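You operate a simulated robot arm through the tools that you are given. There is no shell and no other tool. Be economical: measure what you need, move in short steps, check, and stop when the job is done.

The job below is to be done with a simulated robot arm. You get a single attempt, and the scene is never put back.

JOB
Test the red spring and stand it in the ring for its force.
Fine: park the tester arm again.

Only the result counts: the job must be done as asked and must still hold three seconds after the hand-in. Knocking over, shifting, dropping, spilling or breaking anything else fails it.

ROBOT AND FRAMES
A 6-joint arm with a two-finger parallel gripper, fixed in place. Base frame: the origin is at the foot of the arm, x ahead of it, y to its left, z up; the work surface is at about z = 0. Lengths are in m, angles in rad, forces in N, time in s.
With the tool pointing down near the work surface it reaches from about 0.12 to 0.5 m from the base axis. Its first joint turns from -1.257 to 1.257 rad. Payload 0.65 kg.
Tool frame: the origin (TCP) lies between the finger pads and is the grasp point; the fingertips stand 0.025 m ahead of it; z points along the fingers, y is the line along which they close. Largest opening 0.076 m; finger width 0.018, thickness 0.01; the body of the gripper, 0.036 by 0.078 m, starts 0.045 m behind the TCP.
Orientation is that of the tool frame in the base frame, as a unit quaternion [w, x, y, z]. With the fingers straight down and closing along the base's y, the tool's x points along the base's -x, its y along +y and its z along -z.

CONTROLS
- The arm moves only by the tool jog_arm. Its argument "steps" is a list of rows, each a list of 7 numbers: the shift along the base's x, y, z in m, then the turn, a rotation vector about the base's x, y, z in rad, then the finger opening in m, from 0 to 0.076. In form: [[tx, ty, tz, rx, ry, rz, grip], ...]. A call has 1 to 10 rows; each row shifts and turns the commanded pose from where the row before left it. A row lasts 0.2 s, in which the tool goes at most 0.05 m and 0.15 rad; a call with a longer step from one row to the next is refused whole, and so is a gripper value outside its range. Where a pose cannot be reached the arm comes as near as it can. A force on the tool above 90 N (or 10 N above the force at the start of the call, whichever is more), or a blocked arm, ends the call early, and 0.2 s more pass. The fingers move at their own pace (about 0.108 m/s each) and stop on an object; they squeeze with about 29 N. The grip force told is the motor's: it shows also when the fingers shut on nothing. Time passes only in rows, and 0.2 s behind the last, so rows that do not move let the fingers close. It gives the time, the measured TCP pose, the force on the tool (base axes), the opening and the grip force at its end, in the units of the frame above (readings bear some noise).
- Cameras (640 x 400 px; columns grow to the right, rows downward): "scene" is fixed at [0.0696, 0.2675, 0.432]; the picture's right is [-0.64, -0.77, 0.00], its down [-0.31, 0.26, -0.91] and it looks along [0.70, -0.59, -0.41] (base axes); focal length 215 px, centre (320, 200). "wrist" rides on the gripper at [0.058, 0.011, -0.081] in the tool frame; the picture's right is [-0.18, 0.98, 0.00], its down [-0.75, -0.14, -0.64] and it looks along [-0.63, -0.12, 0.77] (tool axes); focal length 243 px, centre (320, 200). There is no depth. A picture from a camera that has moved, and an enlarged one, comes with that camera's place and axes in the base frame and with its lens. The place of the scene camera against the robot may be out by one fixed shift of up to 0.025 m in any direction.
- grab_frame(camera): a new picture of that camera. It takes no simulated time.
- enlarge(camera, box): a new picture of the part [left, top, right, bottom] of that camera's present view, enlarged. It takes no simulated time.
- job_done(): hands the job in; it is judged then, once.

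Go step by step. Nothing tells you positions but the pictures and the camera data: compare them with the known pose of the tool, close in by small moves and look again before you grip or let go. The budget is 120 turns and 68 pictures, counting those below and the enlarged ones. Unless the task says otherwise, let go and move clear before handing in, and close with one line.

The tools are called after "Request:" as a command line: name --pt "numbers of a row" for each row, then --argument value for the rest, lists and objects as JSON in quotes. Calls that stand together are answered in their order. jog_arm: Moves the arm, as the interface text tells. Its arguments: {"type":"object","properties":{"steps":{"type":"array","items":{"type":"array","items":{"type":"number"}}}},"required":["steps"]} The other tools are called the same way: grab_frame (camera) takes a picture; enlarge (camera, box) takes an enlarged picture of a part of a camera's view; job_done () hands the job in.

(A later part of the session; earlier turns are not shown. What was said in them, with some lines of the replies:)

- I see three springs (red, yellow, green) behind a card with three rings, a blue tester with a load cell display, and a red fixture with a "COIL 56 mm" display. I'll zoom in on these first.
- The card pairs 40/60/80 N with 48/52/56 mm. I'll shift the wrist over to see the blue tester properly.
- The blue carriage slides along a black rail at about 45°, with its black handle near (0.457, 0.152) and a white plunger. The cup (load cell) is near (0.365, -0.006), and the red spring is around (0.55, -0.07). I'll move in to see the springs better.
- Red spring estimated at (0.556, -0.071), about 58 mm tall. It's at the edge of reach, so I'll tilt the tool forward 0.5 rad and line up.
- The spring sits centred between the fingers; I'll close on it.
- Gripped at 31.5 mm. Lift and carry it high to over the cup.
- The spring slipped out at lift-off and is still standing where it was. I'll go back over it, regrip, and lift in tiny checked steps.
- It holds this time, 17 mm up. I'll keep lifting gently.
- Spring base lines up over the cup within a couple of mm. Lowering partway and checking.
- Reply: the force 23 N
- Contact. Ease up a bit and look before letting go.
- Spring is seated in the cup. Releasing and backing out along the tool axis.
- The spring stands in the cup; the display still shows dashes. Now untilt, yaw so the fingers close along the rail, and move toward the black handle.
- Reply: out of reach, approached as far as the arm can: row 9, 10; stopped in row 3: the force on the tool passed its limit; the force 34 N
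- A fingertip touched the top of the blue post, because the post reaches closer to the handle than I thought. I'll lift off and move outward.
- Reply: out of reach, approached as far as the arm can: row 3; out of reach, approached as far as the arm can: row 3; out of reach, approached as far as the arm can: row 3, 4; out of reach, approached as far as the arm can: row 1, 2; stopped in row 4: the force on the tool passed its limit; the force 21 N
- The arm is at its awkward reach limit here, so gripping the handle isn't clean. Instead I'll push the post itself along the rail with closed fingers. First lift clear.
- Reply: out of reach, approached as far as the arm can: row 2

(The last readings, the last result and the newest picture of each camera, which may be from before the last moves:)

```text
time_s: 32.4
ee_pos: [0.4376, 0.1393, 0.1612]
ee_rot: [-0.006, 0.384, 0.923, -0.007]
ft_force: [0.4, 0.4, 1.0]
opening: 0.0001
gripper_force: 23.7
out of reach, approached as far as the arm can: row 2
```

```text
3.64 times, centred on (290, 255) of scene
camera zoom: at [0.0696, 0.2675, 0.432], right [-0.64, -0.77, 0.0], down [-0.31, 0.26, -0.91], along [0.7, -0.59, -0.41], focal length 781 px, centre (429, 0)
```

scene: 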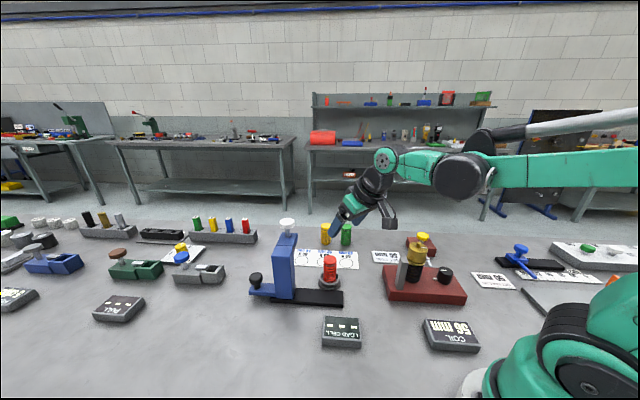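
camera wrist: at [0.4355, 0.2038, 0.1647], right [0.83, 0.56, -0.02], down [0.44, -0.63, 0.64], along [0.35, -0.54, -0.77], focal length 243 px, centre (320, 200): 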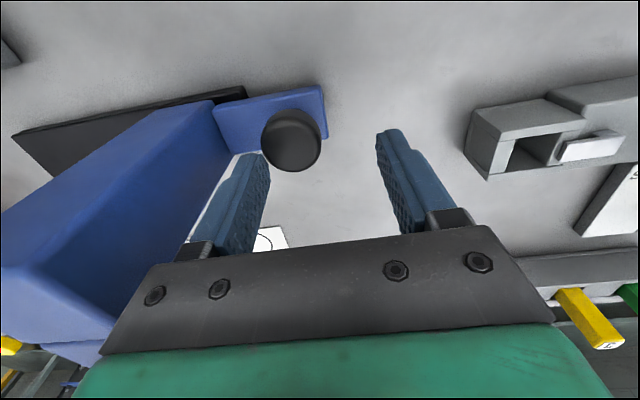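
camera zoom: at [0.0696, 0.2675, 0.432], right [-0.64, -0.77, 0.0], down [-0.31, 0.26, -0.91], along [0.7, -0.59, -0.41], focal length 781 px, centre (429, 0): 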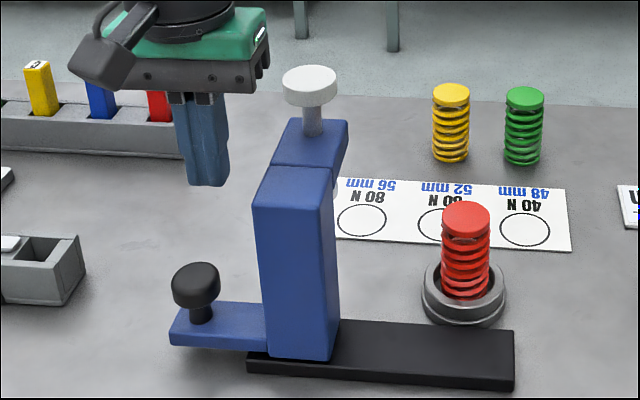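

Request:
jog_arm --pt "0 0 -0.02 0 0 0 0" --pt "0 0 -0.02 0 0 0 0" --pt "0 0 -0.018 0 0 0 0" --pt "0 0 0 0 0 0 0"

Request:
enlarge --camera "scene" --box '[220, 200, 360, 310]'

```text
time_s: 33.4
ee_pos: [0.4387, 0.1391, 0.1026]
ee_rot: [-0.005, 0.384, 0.923, -0.007]
ft_force: [0.3, 0.7, 0.3]
opening: 0.0
gripper_force: 23.7
```

```text
3.64 times, centred on (290, 255) of scene
camera zoom: at [0.0696, 0.2675, 0.432], right [-0.64, -0.77, 0.0], down [-0.31, 0.26, -0.91], along [0.7, -0.59, -0.41], focal length 781 px, centre (429, 0)
```

zoom: 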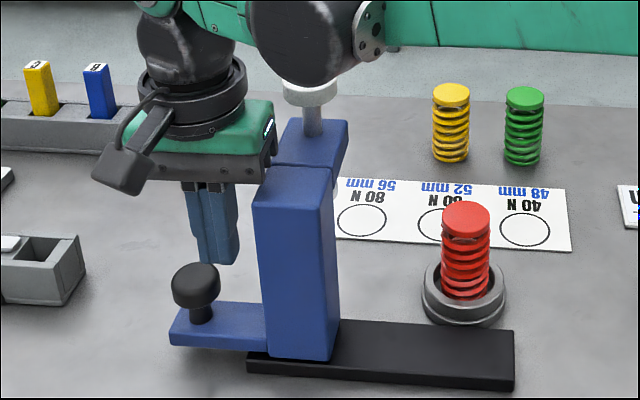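

Request:
jog_arm --pt "-0.006 -0.006 0 0 0 0 0" --pt "-0.006 -0.006 0 0 0 0 0" --pt "-0.006 -0.006 0 0 0 0 0" --pt "-0.006 -0.006 0 0 0 0 0" --pt "0 0 0 0 0 0 0"

Request:
enlarge --camera "scene" --box '[220, 200, 360, 310]'

```text
time_s: 34.6
ee_pos: [0.4139, 0.1144, 0.1032]
ee_rot: [-0.006, 0.383, 0.924, -0.006]
ft_force: [-0.6, 0.7, 0.3]
opening: 0.0002
gripper_force: 23.8
```

```text
3.64 times, centred on (290, 255) of scene
camera zoom: at [0.0696, 0.2675, 0.432], right [-0.64, -0.77, 0.0], down [-0.31, 0.26, -0.91], along [0.7, -0.59, -0.41], focal length 781 px, centre (429, 0)
```

zoom: 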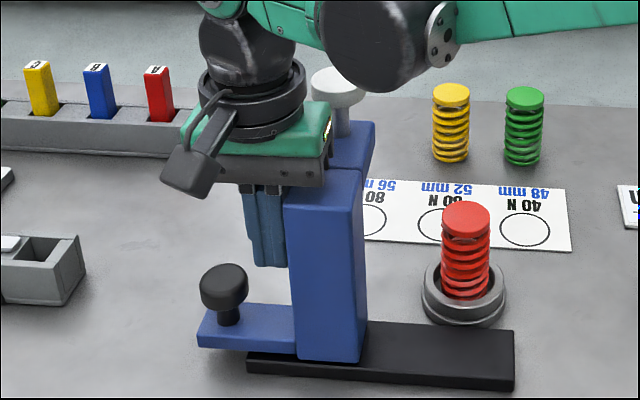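

The carriage slides freely. Continue toward the cup.

Request:
jog_arm --pt "-0.006 -0.006 0 0 0 0 0" --pt "-0.006 -0.006 0 0 0 0 0" --pt "-0.006 -0.006 0 0 0 0 0" --pt "-0.006 -0.006 0 0 0 0 0" --pt "-0.006 -0.006 0 0 0 0 0" --pt "-0.006 -0.006 0 0 0 0 0" --pt "-0.006 -0.006 0 0 0 0 0" --pt "0 0 0 0 0 0 0"

Request:
enlarge --camera "scene" --box '[260, 200, 400, 310]'

```text
time_s: 36.4
ee_pos: [0.3729, 0.0726, 0.1035]
ee_rot: [-0.006, 0.383, 0.924, -0.007]
ft_force: [-0.1, -0.6, 0.6]
opening: 0.0
gripper_force: 23.8
```

```text
3.64 times, centred on (330, 255) of scene
camera zoom: at [0.0696, 0.2675, 0.432], right [-0.64, -0.77, 0.0], down [-0.31, 0.26, -0.91], along [0.7, -0.59, -0.41], focal length 781 px, centre (284, 0)
```

zoom: 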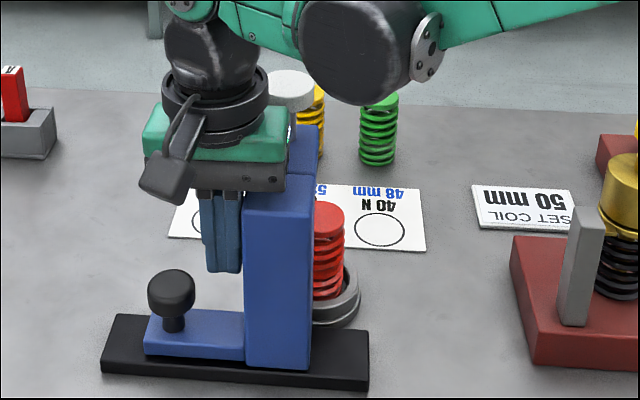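

Request:
jog_arm --pt "-0.005 -0.005 0 0 0 0 0" --pt "-0.005 -0.005 0 0 0 0 0" --pt "-0.0045 -0.0045 0 0 0 0 0" --pt "0 0 0 0 0 0 0"

Request:
enlarge --camera "scene" --box '[260, 200, 400, 310]'

```text
time_s: 37.4
ee_pos: [0.3584, 0.0593, 0.1035]
ee_rot: [-0.005, 0.383, 0.924, -0.007]
ft_force: [0.1, -0.1, -0.1]
opening: 0.0
gripper_force: 23.5
```

```text
3.64 times, centred on (330, 255) of scene
camera zoom: at [0.0696, 0.2675, 0.432], right [-0.64, -0.77, 0.0], down [-0.31, 0.26, -0.91], along [0.7, -0.59, -0.41], focal length 781 px, centre (284, 0)
```

zoom: 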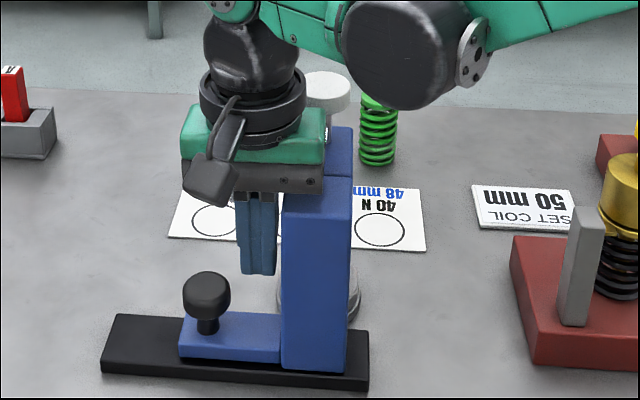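

Request:
jog_arm --pt "0.004 0.004 0 0 0 0 0" --pt "0 0 0.03 0 0 0 0" --pt "0 0 0.04 0 0 0 0" --pt "-0.01 0 0.045 0 0 0 0" --pt "-0.02 0 0.045 0 0 0 0" --pt "-0.02 0 0 0 0 0.15 0" --pt "0 0 0 0 0 0.15 0" --pt "0 0 0 0 0 0.15 0" --pt "0 0 0 0 0 0.15 0" --pt "0 0 0 0 0 0.15 0"

Request:
grab_frame --camera "wrist"

Request:
enlarge --camera "scene" --box '[260, 200, 400, 310]'

```text
time_s: 39.6
ee_pos: [0.3126, 0.062, 0.2643]
ee_rot: [-0.002, 0.018, 1.0, -0.008]
ft_force: [0.3, -0.5, -0.6]
opening: 0.0001
gripper_force: 24.0
```

```text
19 pictures are left
camera wrist: at [0.2555, 0.0757, 0.3453], right [0.22, 0.98, -0.02], down [0.75, -0.16, 0.64], along [0.62, -0.15, -0.77], focal length 243 px, centre (320, 200)
```

wrist: 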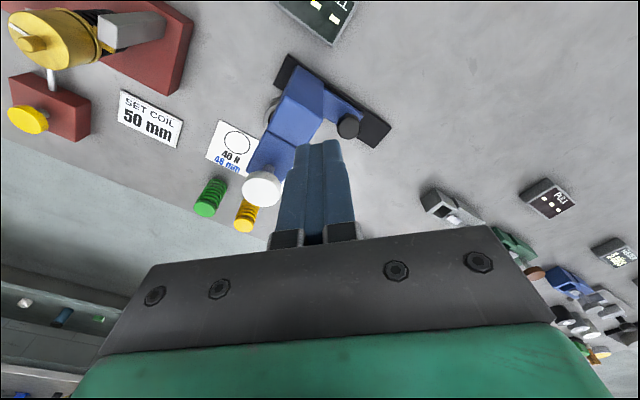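

```text
3.64 times, centred on (330, 255) of scene
camera zoom: at [0.0696, 0.2675, 0.432], right [-0.64, -0.77, 0.0], down [-0.31, 0.26, -0.91], along [0.7, -0.59, -0.41], focal length 781 px, centre (284, 0)
```

zoom: 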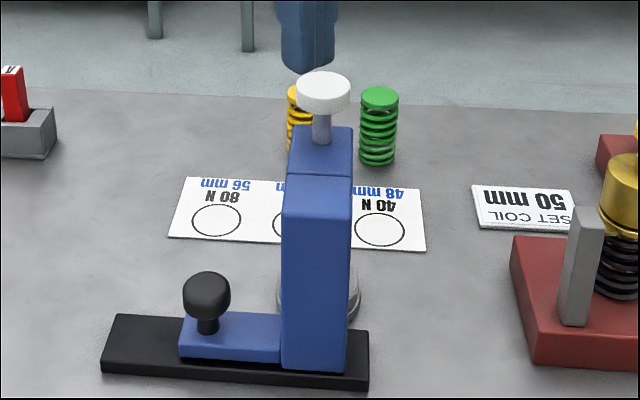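

The plunger sits over the cup at about (0.366, -0.002), top about 0.185. Moving above it, then pressing in small steps.

Request:
jog_arm --pt "0.018 -0.0215 0 0 0 0 0" --pt "0.018 -0.0215 0 0 0 0 0" --pt "0.018 -0.0215 -0.01 0 0 0 0" --pt "0 0 -0.015 0 0 0 0" --pt "0 0 0 0 0 0 0"

Request:
enlarge --camera "scene" --box '[260, 180, 400, 310]'

Request:
enlarge --camera "wrist" --box '[220, 50, 420, 250]'

```text
time_s: 40.8
ee_pos: [0.3668, -0.002, 0.2389]
ee_rot: [-0.003, 0.017, 1.0, -0.008]
ft_force: [0.2, 0.1, 0.0]
opening: 0.0001
gripper_force: 23.6
```

```text
3.08 times, centred on (330, 245) of scene
camera zoom: at [0.0696, 0.2675, 0.432], right [-0.64, -0.77, 0.0], down [-0.31, 0.26, -0.91], along [0.7, -0.59, -0.41], focal length 661 px, centre (289, 62)
```

zoom: 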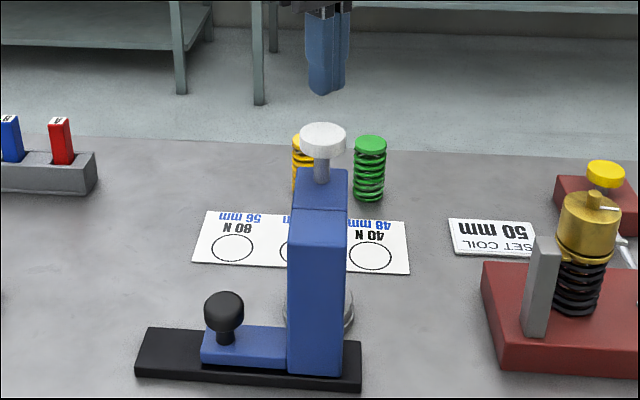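

```text
2.00 times, centred on (320, 150) of wrist
camera zoom: at [0.3099, 0.0114, 0.3202], right [0.22, 0.98, -0.02], down [0.75, -0.16, 0.64], along [0.62, -0.15, -0.77], focal length 485 px, centre (320, 300)
```

zoom: 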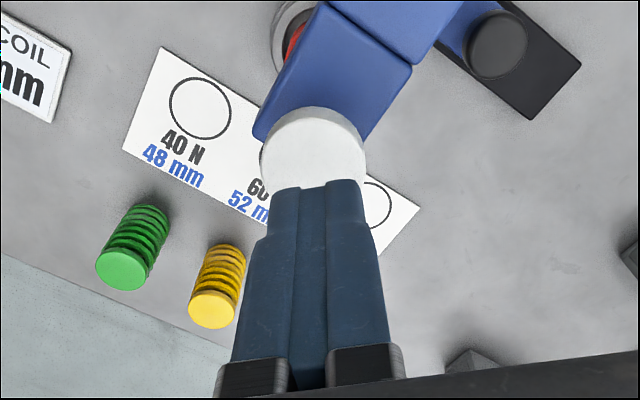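

Request:
jog_arm --pt "0 -0.001 -0.01 0 0 0 0" --pt "0 0 -0.01 0 0 0 0" --pt "0 0 -0.005 0 0 0 0" --pt "0 0 -0.003 0 0 0 0" --pt "0 0 0 0 0 0 0"

```text
time_s: 42.0
ee_pos: [0.368, -0.0025, 0.2118]
ee_rot: [-0.003, 0.019, 1.0, -0.007]
ft_force: [-1.1, -0.1, 0.5]
opening: 0.0001
gripper_force: 24.0
```

Request:
jog_arm --pt "0 0 -0.003 0 0 0 0" --pt "0 0 -0.003 0 0 0 0" --pt "0 0 -0.003 0 0 0 0" --pt "0 0 -0.003 0 0 0 0" --pt "0 0 0 0 0 0 0"

Request:
enlarge --camera "scene" --box '[260, 180, 400, 360]'

```text
time_s: 43.2
ee_pos: [0.3662, -0.0028, 0.1987]
ee_rot: [-0.003, 0.018, 1.0, -0.008]
ft_force: [0.2, 0.3, 0.0]
opening: 0.0001
gripper_force: 23.8
```

```text
2.22 times, centred on (330, 270) of scene
camera zoom: at [0.0696, 0.2675, 0.432], right [-0.64, -0.77, 0.0], down [-0.31, 0.26, -0.91], along [0.7, -0.59, -0.41], focal length 477 px, centre (298, 44)
```

zoom: 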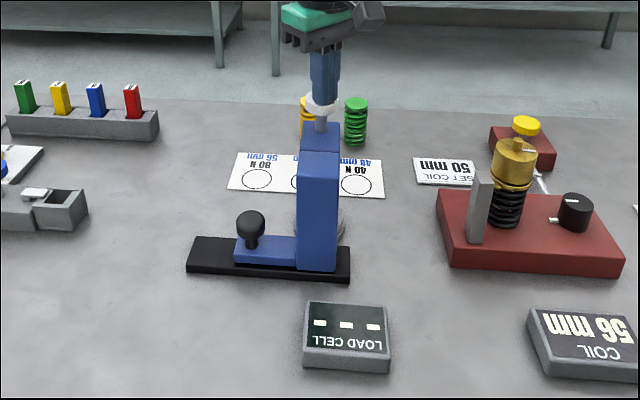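

Request:
jog_arm --pt "0 0 -0.003 0 0 0 0" --pt "0 0 -0.003 0 0 0 0" --pt "0 0 -0.003 0 0 0 0" --pt "0 0 0 0 0 0 0"

```text
time_s: 44.2
ee_pos: [0.3668, -0.0022, 0.1904]
ee_rot: [-0.003, 0.018, 1.0, -0.008]
ft_force: [-0.2, 0.9, 0.6]
opening: 0.0
gripper_force: 24.1
```

Request:
jog_arm --pt "0 0 -0.003 0 0 0 0" --pt "0 0 -0.003 0 0 0 0" --pt "0 0 -0.003 0 0 0 0" --pt "0 0 0 0 0 0 0"

Request:
enlarge --camera "scene" --box '[290, 190, 370, 260]'

```text
time_s: 45.2
ee_pos: [0.3668, -0.0032, 0.1809]
ee_rot: [-0.002, 0.019, 1.0, -0.008]
ft_force: [-0.3, 2.5, 3.9]
opening: 0.0002
gripper_force: 23.4
```

```text
5.71 times, centred on (330, 225) of scene
camera zoom: at [0.0696, 0.2675, 0.432], right [-0.64, -0.77, 0.0], down [-0.31, 0.26, -0.91], along [0.7, -0.59, -0.41], focal length 1228 px, centre (263, 57)
```

zoom: 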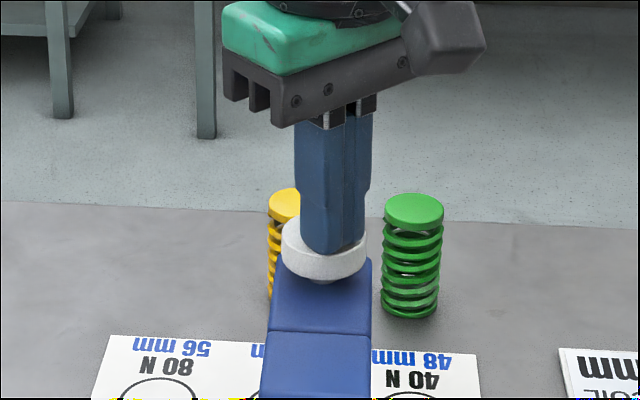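

In contact with the plunger now (about 4 N). Keep pressing in 1.5 mm steps.

Request:
jog_arm --pt "0 0 -0.0015 0 0 0 0" --pt "0 0 -0.0015 0 0 0 0" --pt "0 0 -0.0015 0 0 0 0" --pt "0 0 0 0 0 0 0"

Request:
enlarge --camera "scene" --box '[280, 190, 380, 360]'

```text
time_s: 46.2
ee_pos: [0.3663, -0.0034, 0.1759]
ee_rot: [-0.001, 0.019, 1.0, -0.008]
ft_force: [1.9, -1.6, 5.7]
opening: 0.0
gripper_force: 23.3
```

```text
2.35 times, centred on (330, 275) of scene
camera zoom: at [0.0696, 0.2675, 0.432], right [-0.64, -0.77, 0.0], down [-0.31, 0.26, -0.91], along [0.7, -0.59, -0.41], focal length 506 px, centre (296, 24)
```

zoom: 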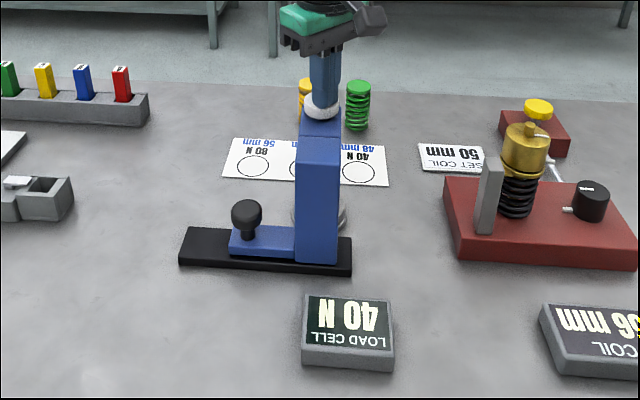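

The display now shows a value. I'll zoom in on it, and press a touch further to see if it holds.

Request:
enlarge --camera "scene" --box '[318, 310, 366, 352]'

Request:
jog_arm --pt "0 0 -0.0015 0 0 0 0" --pt "0 0 -0.0015 0 0 0 0" --pt "0 0 0 0 0 0 0"

Request:
enlarge --camera "scene" --box '[300, 190, 366, 352]'

```text
9.52 times, centred on (342, 331) of scene
camera zoom: at [0.0696, 0.2675, 0.432], right [-0.64, -0.77, 0.0], down [-0.31, 0.26, -0.91], along [0.7, -0.59, -0.41], focal length 2046 px, centre (110, -1048)
```

zoom: 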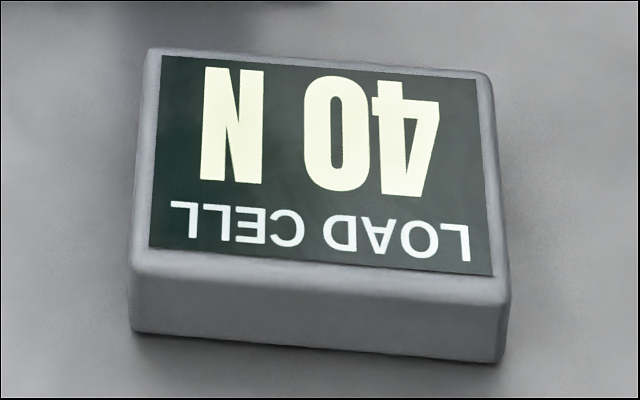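

```text
time_s: 47.0
ee_pos: [0.3665, -0.003, 0.1749]
ee_rot: [-0.002, 0.019, 1.0, -0.008]
ft_force: [4.9, -1.9, 55.0]
opening: 0.0
gripper_force: 23.2
```

```text
2.47 times, centred on (333, 271) of scene
camera zoom: at [0.0694, 0.2675, 0.4321], right [-0.64, -0.77, 0.0], down [-0.31, 0.26, -0.91], along [0.7, -0.59, -0.41], focal length 530 px, centre (288, 25)
```

zoom: 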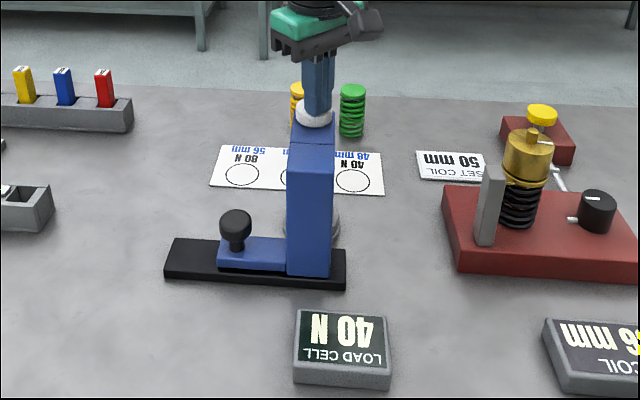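

The load cell reads 40 N at the press stop, so red goes in the 40 N ring near (0.395, -0.093). Now lift off and go to the near side of the post to push the carriage back.

Request:
jog_arm --pt "0 0 0.01 0 0 0 0" --pt "0 0 0.03 0 0 0 0" --pt "0 0 0.035 0 0 0 0" --pt "-0.025 0 0 0 0 -0.15 0" --pt "-0.025 0 0 0 0 -0.15 0" --pt "-0.016 0 0 0 0 -0.15 0" --pt "0 0 0 0 0 -0.15 0" --pt "0 0 0 0 0 -0.15 0" --pt "0 0 0 0 0 0 0"

Request:
grab_frame --camera "wrist"

```text
time_s: 49.0
ee_pos: [0.2998, -0.0037, 0.2488]
ee_rot: [-0.006, 0.384, 0.923, -0.006]
ft_force: [-0.2, 0.1, 0.5]
opening: 0.0001
gripper_force: 23.8
```

```text
10 pictures are left
camera wrist: at [0.2681, 0.0454, 0.3296], right [0.83, 0.56, -0.02], down [0.44, -0.63, 0.64], along [0.35, -0.54, -0.77], focal length 243 px, centre (320, 200)
```

wrist: 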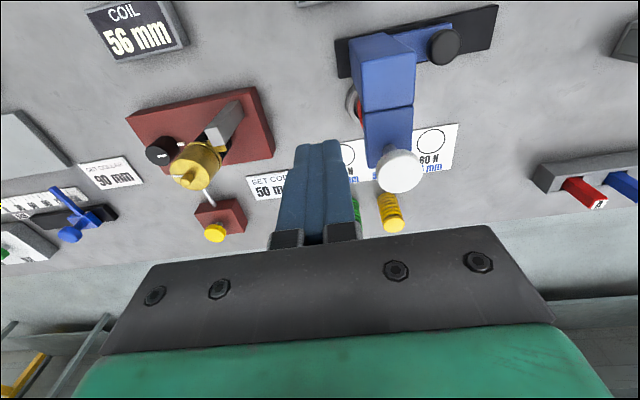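

Request:
jog_arm --pt "0 0 -0.04 0 0 0 0" --pt "0 0 -0.04 0 0 0 0" --pt "0 0 -0.04 0 0 0 0" --pt "0 0 -0.023 0 0 0 0" --pt "0 0 0 0 0 0 0"

```text
time_s: 50.2
ee_pos: [0.2997, -0.0036, 0.104]
ee_rot: [-0.006, 0.384, 0.923, -0.007]
ft_force: [0.5, -0.3, -0.3]
opening: 0.0
gripper_force: 23.9
```

Request:
jog_arm --pt "0.0075 0.0075 0 0 0 0 0" --pt "0.0075 0.0075 0 0 0 0 0" --pt "0.0075 0.0075 0 0 0 0 0" --pt "0.0075 0.0075 0 0 0 0 0" --pt "0.0075 0.0075 0 0 0 0 0" --pt "0.0075 0.0075 0 0 0 0 0" --pt "0.0075 0.0075 0 0 0 0 0" --pt "0.007 0.007 0 0 0 0 0" --pt "0.006 0.006 0 0 0 0 0" --pt "0.005 0.005 0 0 0 0 0"

Request:
enlarge --camera "scene" --box '[220, 200, 360, 310]'

```text
time_s: 52.4
ee_pos: [0.371, 0.0681, 0.1056]
ee_rot: [-0.005, 0.383, 0.924, -0.005]
ft_force: [-1.4, -0.6, 0.0]
opening: 0.0001
gripper_force: 23.4
```

```text
3.64 times, centred on (290, 255) of scene
camera zoom: at [0.0696, 0.2675, 0.432], right [-0.64, -0.77, 0.0], down [-0.31, 0.26, -0.91], along [0.7, -0.59, -0.41], focal length 781 px, centre (429, 0)
```

zoom: 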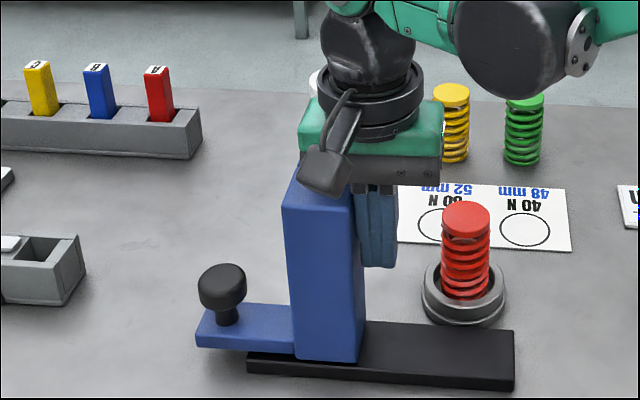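

Request:
jog_arm --pt "0.004 0.004 0 0 0 0 0" --pt "0.004 0.004 0 0 0 0 0" --pt "0.004 0.004 0 0 0 0 0" --pt "0 0 0 0 0 0 0"

```text
time_s: 53.4
ee_pos: [0.3832, 0.0792, 0.105]
ee_rot: [-0.006, 0.384, 0.923, -0.006]
ft_force: [0.2, 0.4, -0.1]
opening: 0.0001
gripper_force: 23.4
```

Request:
jog_arm --pt "0.001 0.001 0 0 0 0 0" --pt "0 0 0 0 0 0 0"

Request:
enlarge --camera "scene" --box '[220, 200, 360, 310]'

```text
time_s: 54.0
ee_pos: [0.3838, 0.0797, 0.1059]
ee_rot: [-0.006, 0.384, 0.923, -0.007]
ft_force: [-12.7, -7.4, -1.6]
opening: 0.0
gripper_force: 23.4
```

```text
3.64 times, centred on (290, 255) of scene
camera zoom: at [0.0696, 0.2675, 0.432], right [-0.64, -0.77, 0.0], down [-0.31, 0.26, -0.91], along [0.7, -0.59, -0.41], focal length 781 px, centre (429, 0)
```

zoom: 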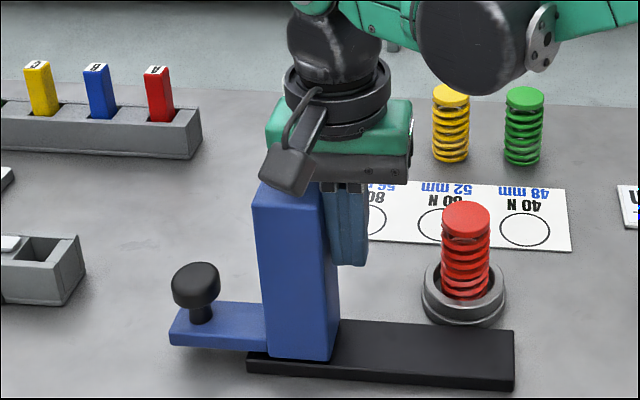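

The carriage is back on its stop, at exactly the original picture position. Backing off, up, yawing back, and heading over the red spring.

Request:
jog_arm --pt "-0.006 -0.006 0 0 0 0 0" --pt "0 0 0.04 0 0 0 0" --pt "0 0 0.04 0 0 0 0" --pt "0 0 0.045 0 0 0 0" --pt "0 0 0.02 0 0 0.15 0.06" --pt "-0.001 -0.028 0 0 0 0.15 0.06" --pt "-0.002 -0.028 0 0 0 0.15 0.06" --pt "-0.002 -0.028 0 0 0 0.15 0.06" --pt "0 0 0 0 0 0.15 0.06" --pt "0 0 0 0.006 -0.012 0.03 0.06"

Request:
jog_arm --pt "0 0 -0.04 0 0 0 0.056" --pt "0 0 -0.04 0 0 0 0.056" --pt "0 0 0 0 0 0 0.056"

Request:
grab_frame --camera "wrist"

```text
time_s: 56.2
ee_pos: [0.372, -0.0098, 0.2498]
ee_rot: [0.004, 0.002, 1.0, -0.004]
ft_force: [-0.3, -0.1, 0.0]
opening: 0.0599
gripper_force: 0.0
```

```text
time_s: 57.0
ee_pos: [0.3723, -0.0088, 0.1696]
ee_rot: [0.003, 0.004, 1.0, -0.005]
ft_force: [0.2, 0.2, -0.6]
opening: 0.056
gripper_force: 0.1
```

```text
7 pictures are left
camera wrist: at [0.3138, 0.0013, 0.2498], right [0.19, 0.98, -0.01], down [0.75, -0.14, 0.65], along [0.64, -0.13, -0.76], focal length 243 px, centre (320, 200)
```

wrist: 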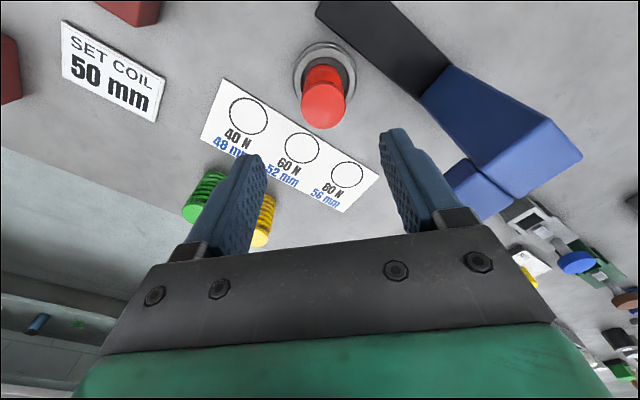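

Request:
jog_arm --pt "0.001 -0.0005 -0.03 0 0 0 0.056" --pt "0.001 -0.0005 -0.03 0 0 0 0.056" --pt "0 0 -0.03 0 0 0 0.056" --pt "0 0 -0.012 0 0 0 0.056" --pt "0 0 -0.01 0 0 0 0.056" --pt "0 0 0 0 0 0 0.056"

Request:
grab_frame --camera "wrist"

```text
time_s: 58.4
ee_pos: [0.3751, -0.0104, 0.0582]
ee_rot: [0.004, 0.004, 1.0, -0.004]
ft_force: [-0.4, 0.5, -0.3]
opening: 0.0559
gripper_force: 0.0
```

```text
6 pictures are left
camera wrist: at [0.3163, 0.0003, 0.1383], right [0.19, 0.98, -0.01], down [0.75, -0.14, 0.65], along [0.64, -0.13, -0.76], focal length 243 px, centre (320, 200)
```

wrist: 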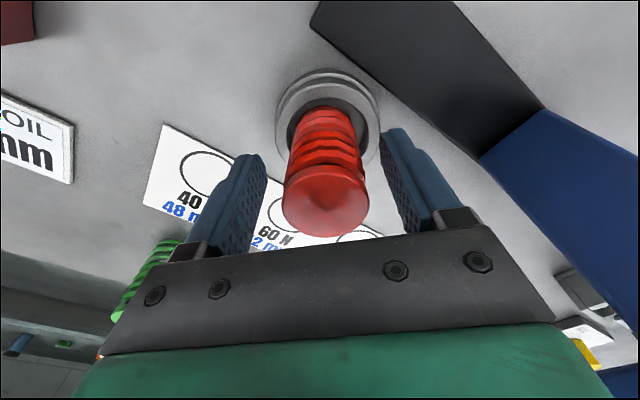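

Centred. Gripping, then a slow lift.

Request:
jog_arm --pt "0 0 0 0 0 0 0.02" --pt "0 0 0 0 0 0 0.0" --pt "0 0 0 0 0 0 0.0" --pt "0 0 0 0 0 0 0.0"

Request:
jog_arm --pt "0 0 0.003 0 0 0 0" --pt "0 0 0.004 0 0 0 0" --pt "0 0 0.006 0 0 0 0" --pt "0 0 0.008 0 0 0 0" --pt "0 0 0.01 0 0 0 0" --pt "0 0 0.012 0 0 0 0" --pt "0 0 0.008 0 0 0 0" --pt "0 0 0 0 0 0 0"

```text
time_s: 59.4
ee_pos: [0.3739, -0.0107, 0.0572]
ee_rot: [0.003, 0.004, 1.0, -0.004]
ft_force: [-1.1, 0.2, -0.1]
opening: 0.0315
gripper_force: 28.8
```

```text
time_s: 61.2
ee_pos: [0.3751, -0.0111, 0.1088]
ee_rot: [0.003, 0.003, 1.0, -0.005]
ft_force: [-0.2, 0.0, -0.5]
opening: 0.0314
gripper_force: 29.2
```

Request:
jog_arm --pt "0.002 -0.008 0 0 0 0 0" --pt "0.004 -0.014 0 0 0 0 0" --pt "0.004 -0.016 0 0 0 0 0" --pt "0.004 -0.016 0 0 0 0 0" --pt "0.004 -0.016 0 0 0 0 0" --pt "0.0025 -0.0115 0 0 0 0 0" --pt "0 0 -0.015 0 0 0 0" --pt "0 0 -0.015 0 0 0 0" --pt "0 0 0 0 0 0 0"

Request:
grab_frame --camera "wrist"

Request:
enlarge --camera "scene" --box '[280, 215, 400, 305]'

```text
time_s: 63.2
ee_pos: [0.3954, -0.0919, 0.0794]
ee_rot: [0.004, 0.004, 1.0, -0.006]
ft_force: [1.0, -0.6, -0.4]
opening: 0.0313
gripper_force: 29.3
```

```text
5 pictures are left
camera wrist: at [0.337, -0.081, 0.1605], right [0.19, 0.98, -0.01], down [0.75, -0.14, 0.65], along [0.64, -0.13, -0.76], focal length 243 px, centre (320, 200)
```

wrist: 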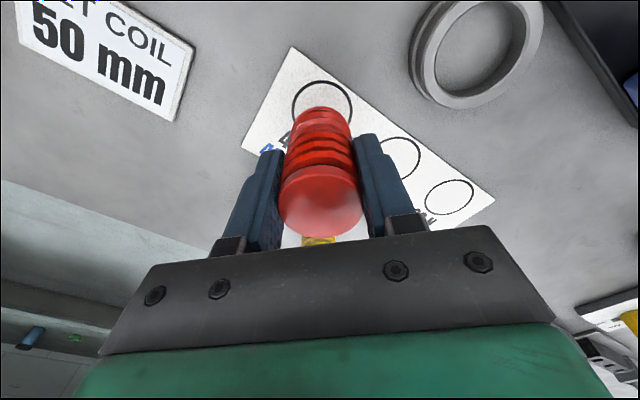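

```text
4.44 times, centred on (340, 260) of scene
camera zoom: at [0.0696, 0.2675, 0.432], right [-0.64, -0.77, 0.0], down [-0.31, 0.26, -0.91], along [0.7, -0.59, -0.41], focal length 955 px, centre (231, -67)
```

zoom: 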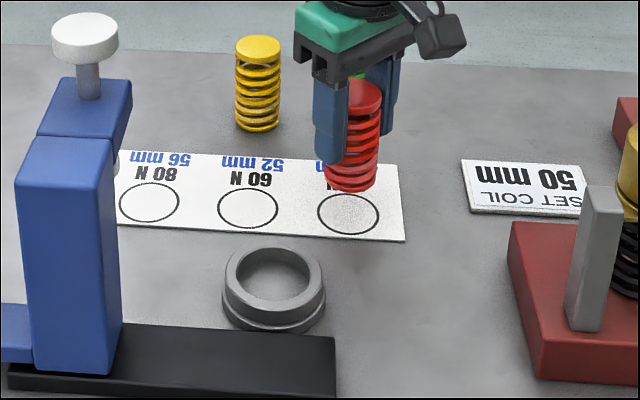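

Over the 40 N ring, with the spring base projecting onto the ring centre and a slight lean of about 4°. I'll correct the lean by rotating about the base, then lower most of the way.

Request:
jog_arm --pt "0.003 0 0 0 0.06 0 0" --pt "0 0 -0.008 0 0 0 0" --pt "0 0 -0.008 0 0 0 0" --pt "0 0 -0.007 0 0 0 0" --pt "0 0 0 0 0 0 0"

Request:
enlarge --camera "scene" --box '[310, 215, 400, 285]'

```text
time_s: 64.4
ee_pos: [0.3988, -0.0922, 0.0561]
ee_rot: [-0.026, 0.004, 1.0, -0.004]
ft_force: [0.3, 0.1, -1.0]
opening: 0.0313
gripper_force: 29.6
```

```text
5.71 times, centred on (355, 250) of scene
camera zoom: at [0.0696, 0.2675, 0.432], right [-0.64, -0.77, 0.0], down [-0.31, 0.26, -0.91], along [0.7, -0.59, -0.41], focal length 1228 px, centre (120, -86)
```

zoom: 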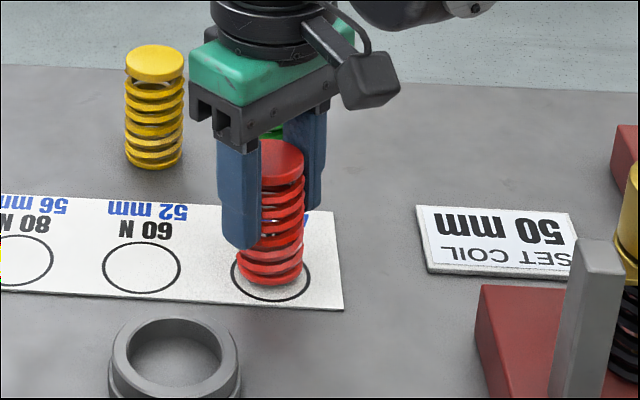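

Upright and centred in the ring. Setting it down in 1 mm steps.

Request:
jog_arm --pt "0 0 -0.002 0 0 0 0" --pt "0 0 -0.001 0 0 0 0" --pt "0 0 0 0 0 0 0"

```text
time_s: 65.2
ee_pos: [0.3978, -0.0924, 0.0538]
ee_rot: [-0.026, 0.003, 1.0, -0.004]
ft_force: [-0.7, -0.2, -1.5]
opening: 0.0314
gripper_force: 28.6
```

Request:
jog_arm --pt "0 0 -0.001 0 0 0 0" --pt "0 0 -0.001 0 0 0 0" --pt "0 0 0 0 0 0 0"

```text
time_s: 66.0
ee_pos: [0.3981, -0.0917, 0.0504]
ee_rot: [-0.027, 0.003, 1.0, -0.004]
ft_force: [0.2, -0.3, 20.1]
opening: 0.0313
gripper_force: 28.6
```

Touching down at 20 N. Easing, opening, and rising straight out.

Request:
jog_arm --pt "0 0 0.0005 0 0 0 0" --pt "0 0 0 0 0 0 0.04" --pt "0 0 0 0 0 0 0.05" --pt "0 0 0 0 0 0 0.056" --pt "0 0 0.015 0 0 0 0.056" --pt "-0.001 0 0.02 0 0 0 0.056" --pt "-0.001 0 0.03 0 0 0 0.056" --pt "0 0 0.04 0 0 0 0.056" --pt "-0.02 0 0.04 0 0 0 0.056" --pt "0 0 0 0 0 0 0.056"

Request:
enlarge --camera "scene" --box '[240, 205, 400, 305]'

Request:
grab_frame --camera "wrist"

```text
time_s: 68.2
ee_pos: [0.3769, -0.0926, 0.1973]
ee_rot: [-0.026, 0.004, 1.0, -0.004]
ft_force: [1.2, -0.3, -0.2]
opening: 0.0558
gripper_force: 0.1
```

```text
4.00 times, centred on (320, 255) of scene
camera zoom: at [0.0696, 0.2675, 0.432], right [-0.64, -0.77, 0.0], down [-0.31, 0.26, -0.91], along [0.7, -0.59, -0.41], focal length 859 px, centre (320, -20)
```

zoom: 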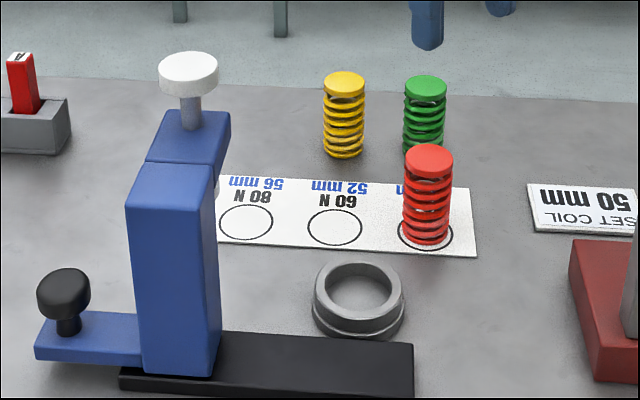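

```text
1 pictures are left
camera wrist: at [0.3223, -0.081, 0.2822], right [0.19, 0.98, -0.02], down [0.78, -0.14, 0.6], along [0.59, -0.13, -0.8], focal length 243 px, centre (320, 200)
```

wrist: 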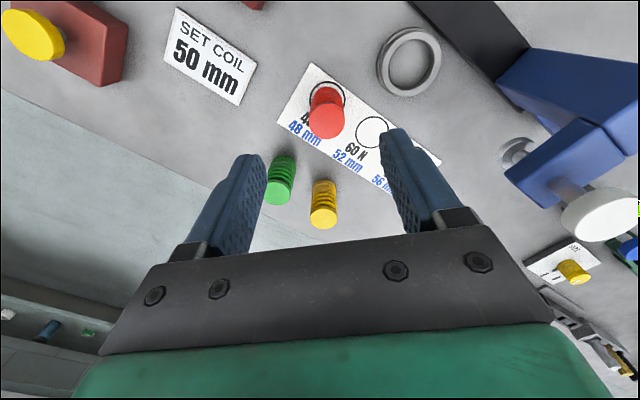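

The red spring stands upright, centred in the 40 N ring, the tester arm is parked on its stop, and the gripper is clear. Handing in.

Request:
job_done

```text
The job is handed in.
```

The red spring tested at 40 N; it now stands in the 40 N ring, the tester arm is back in its parked position, and the job is handed in.
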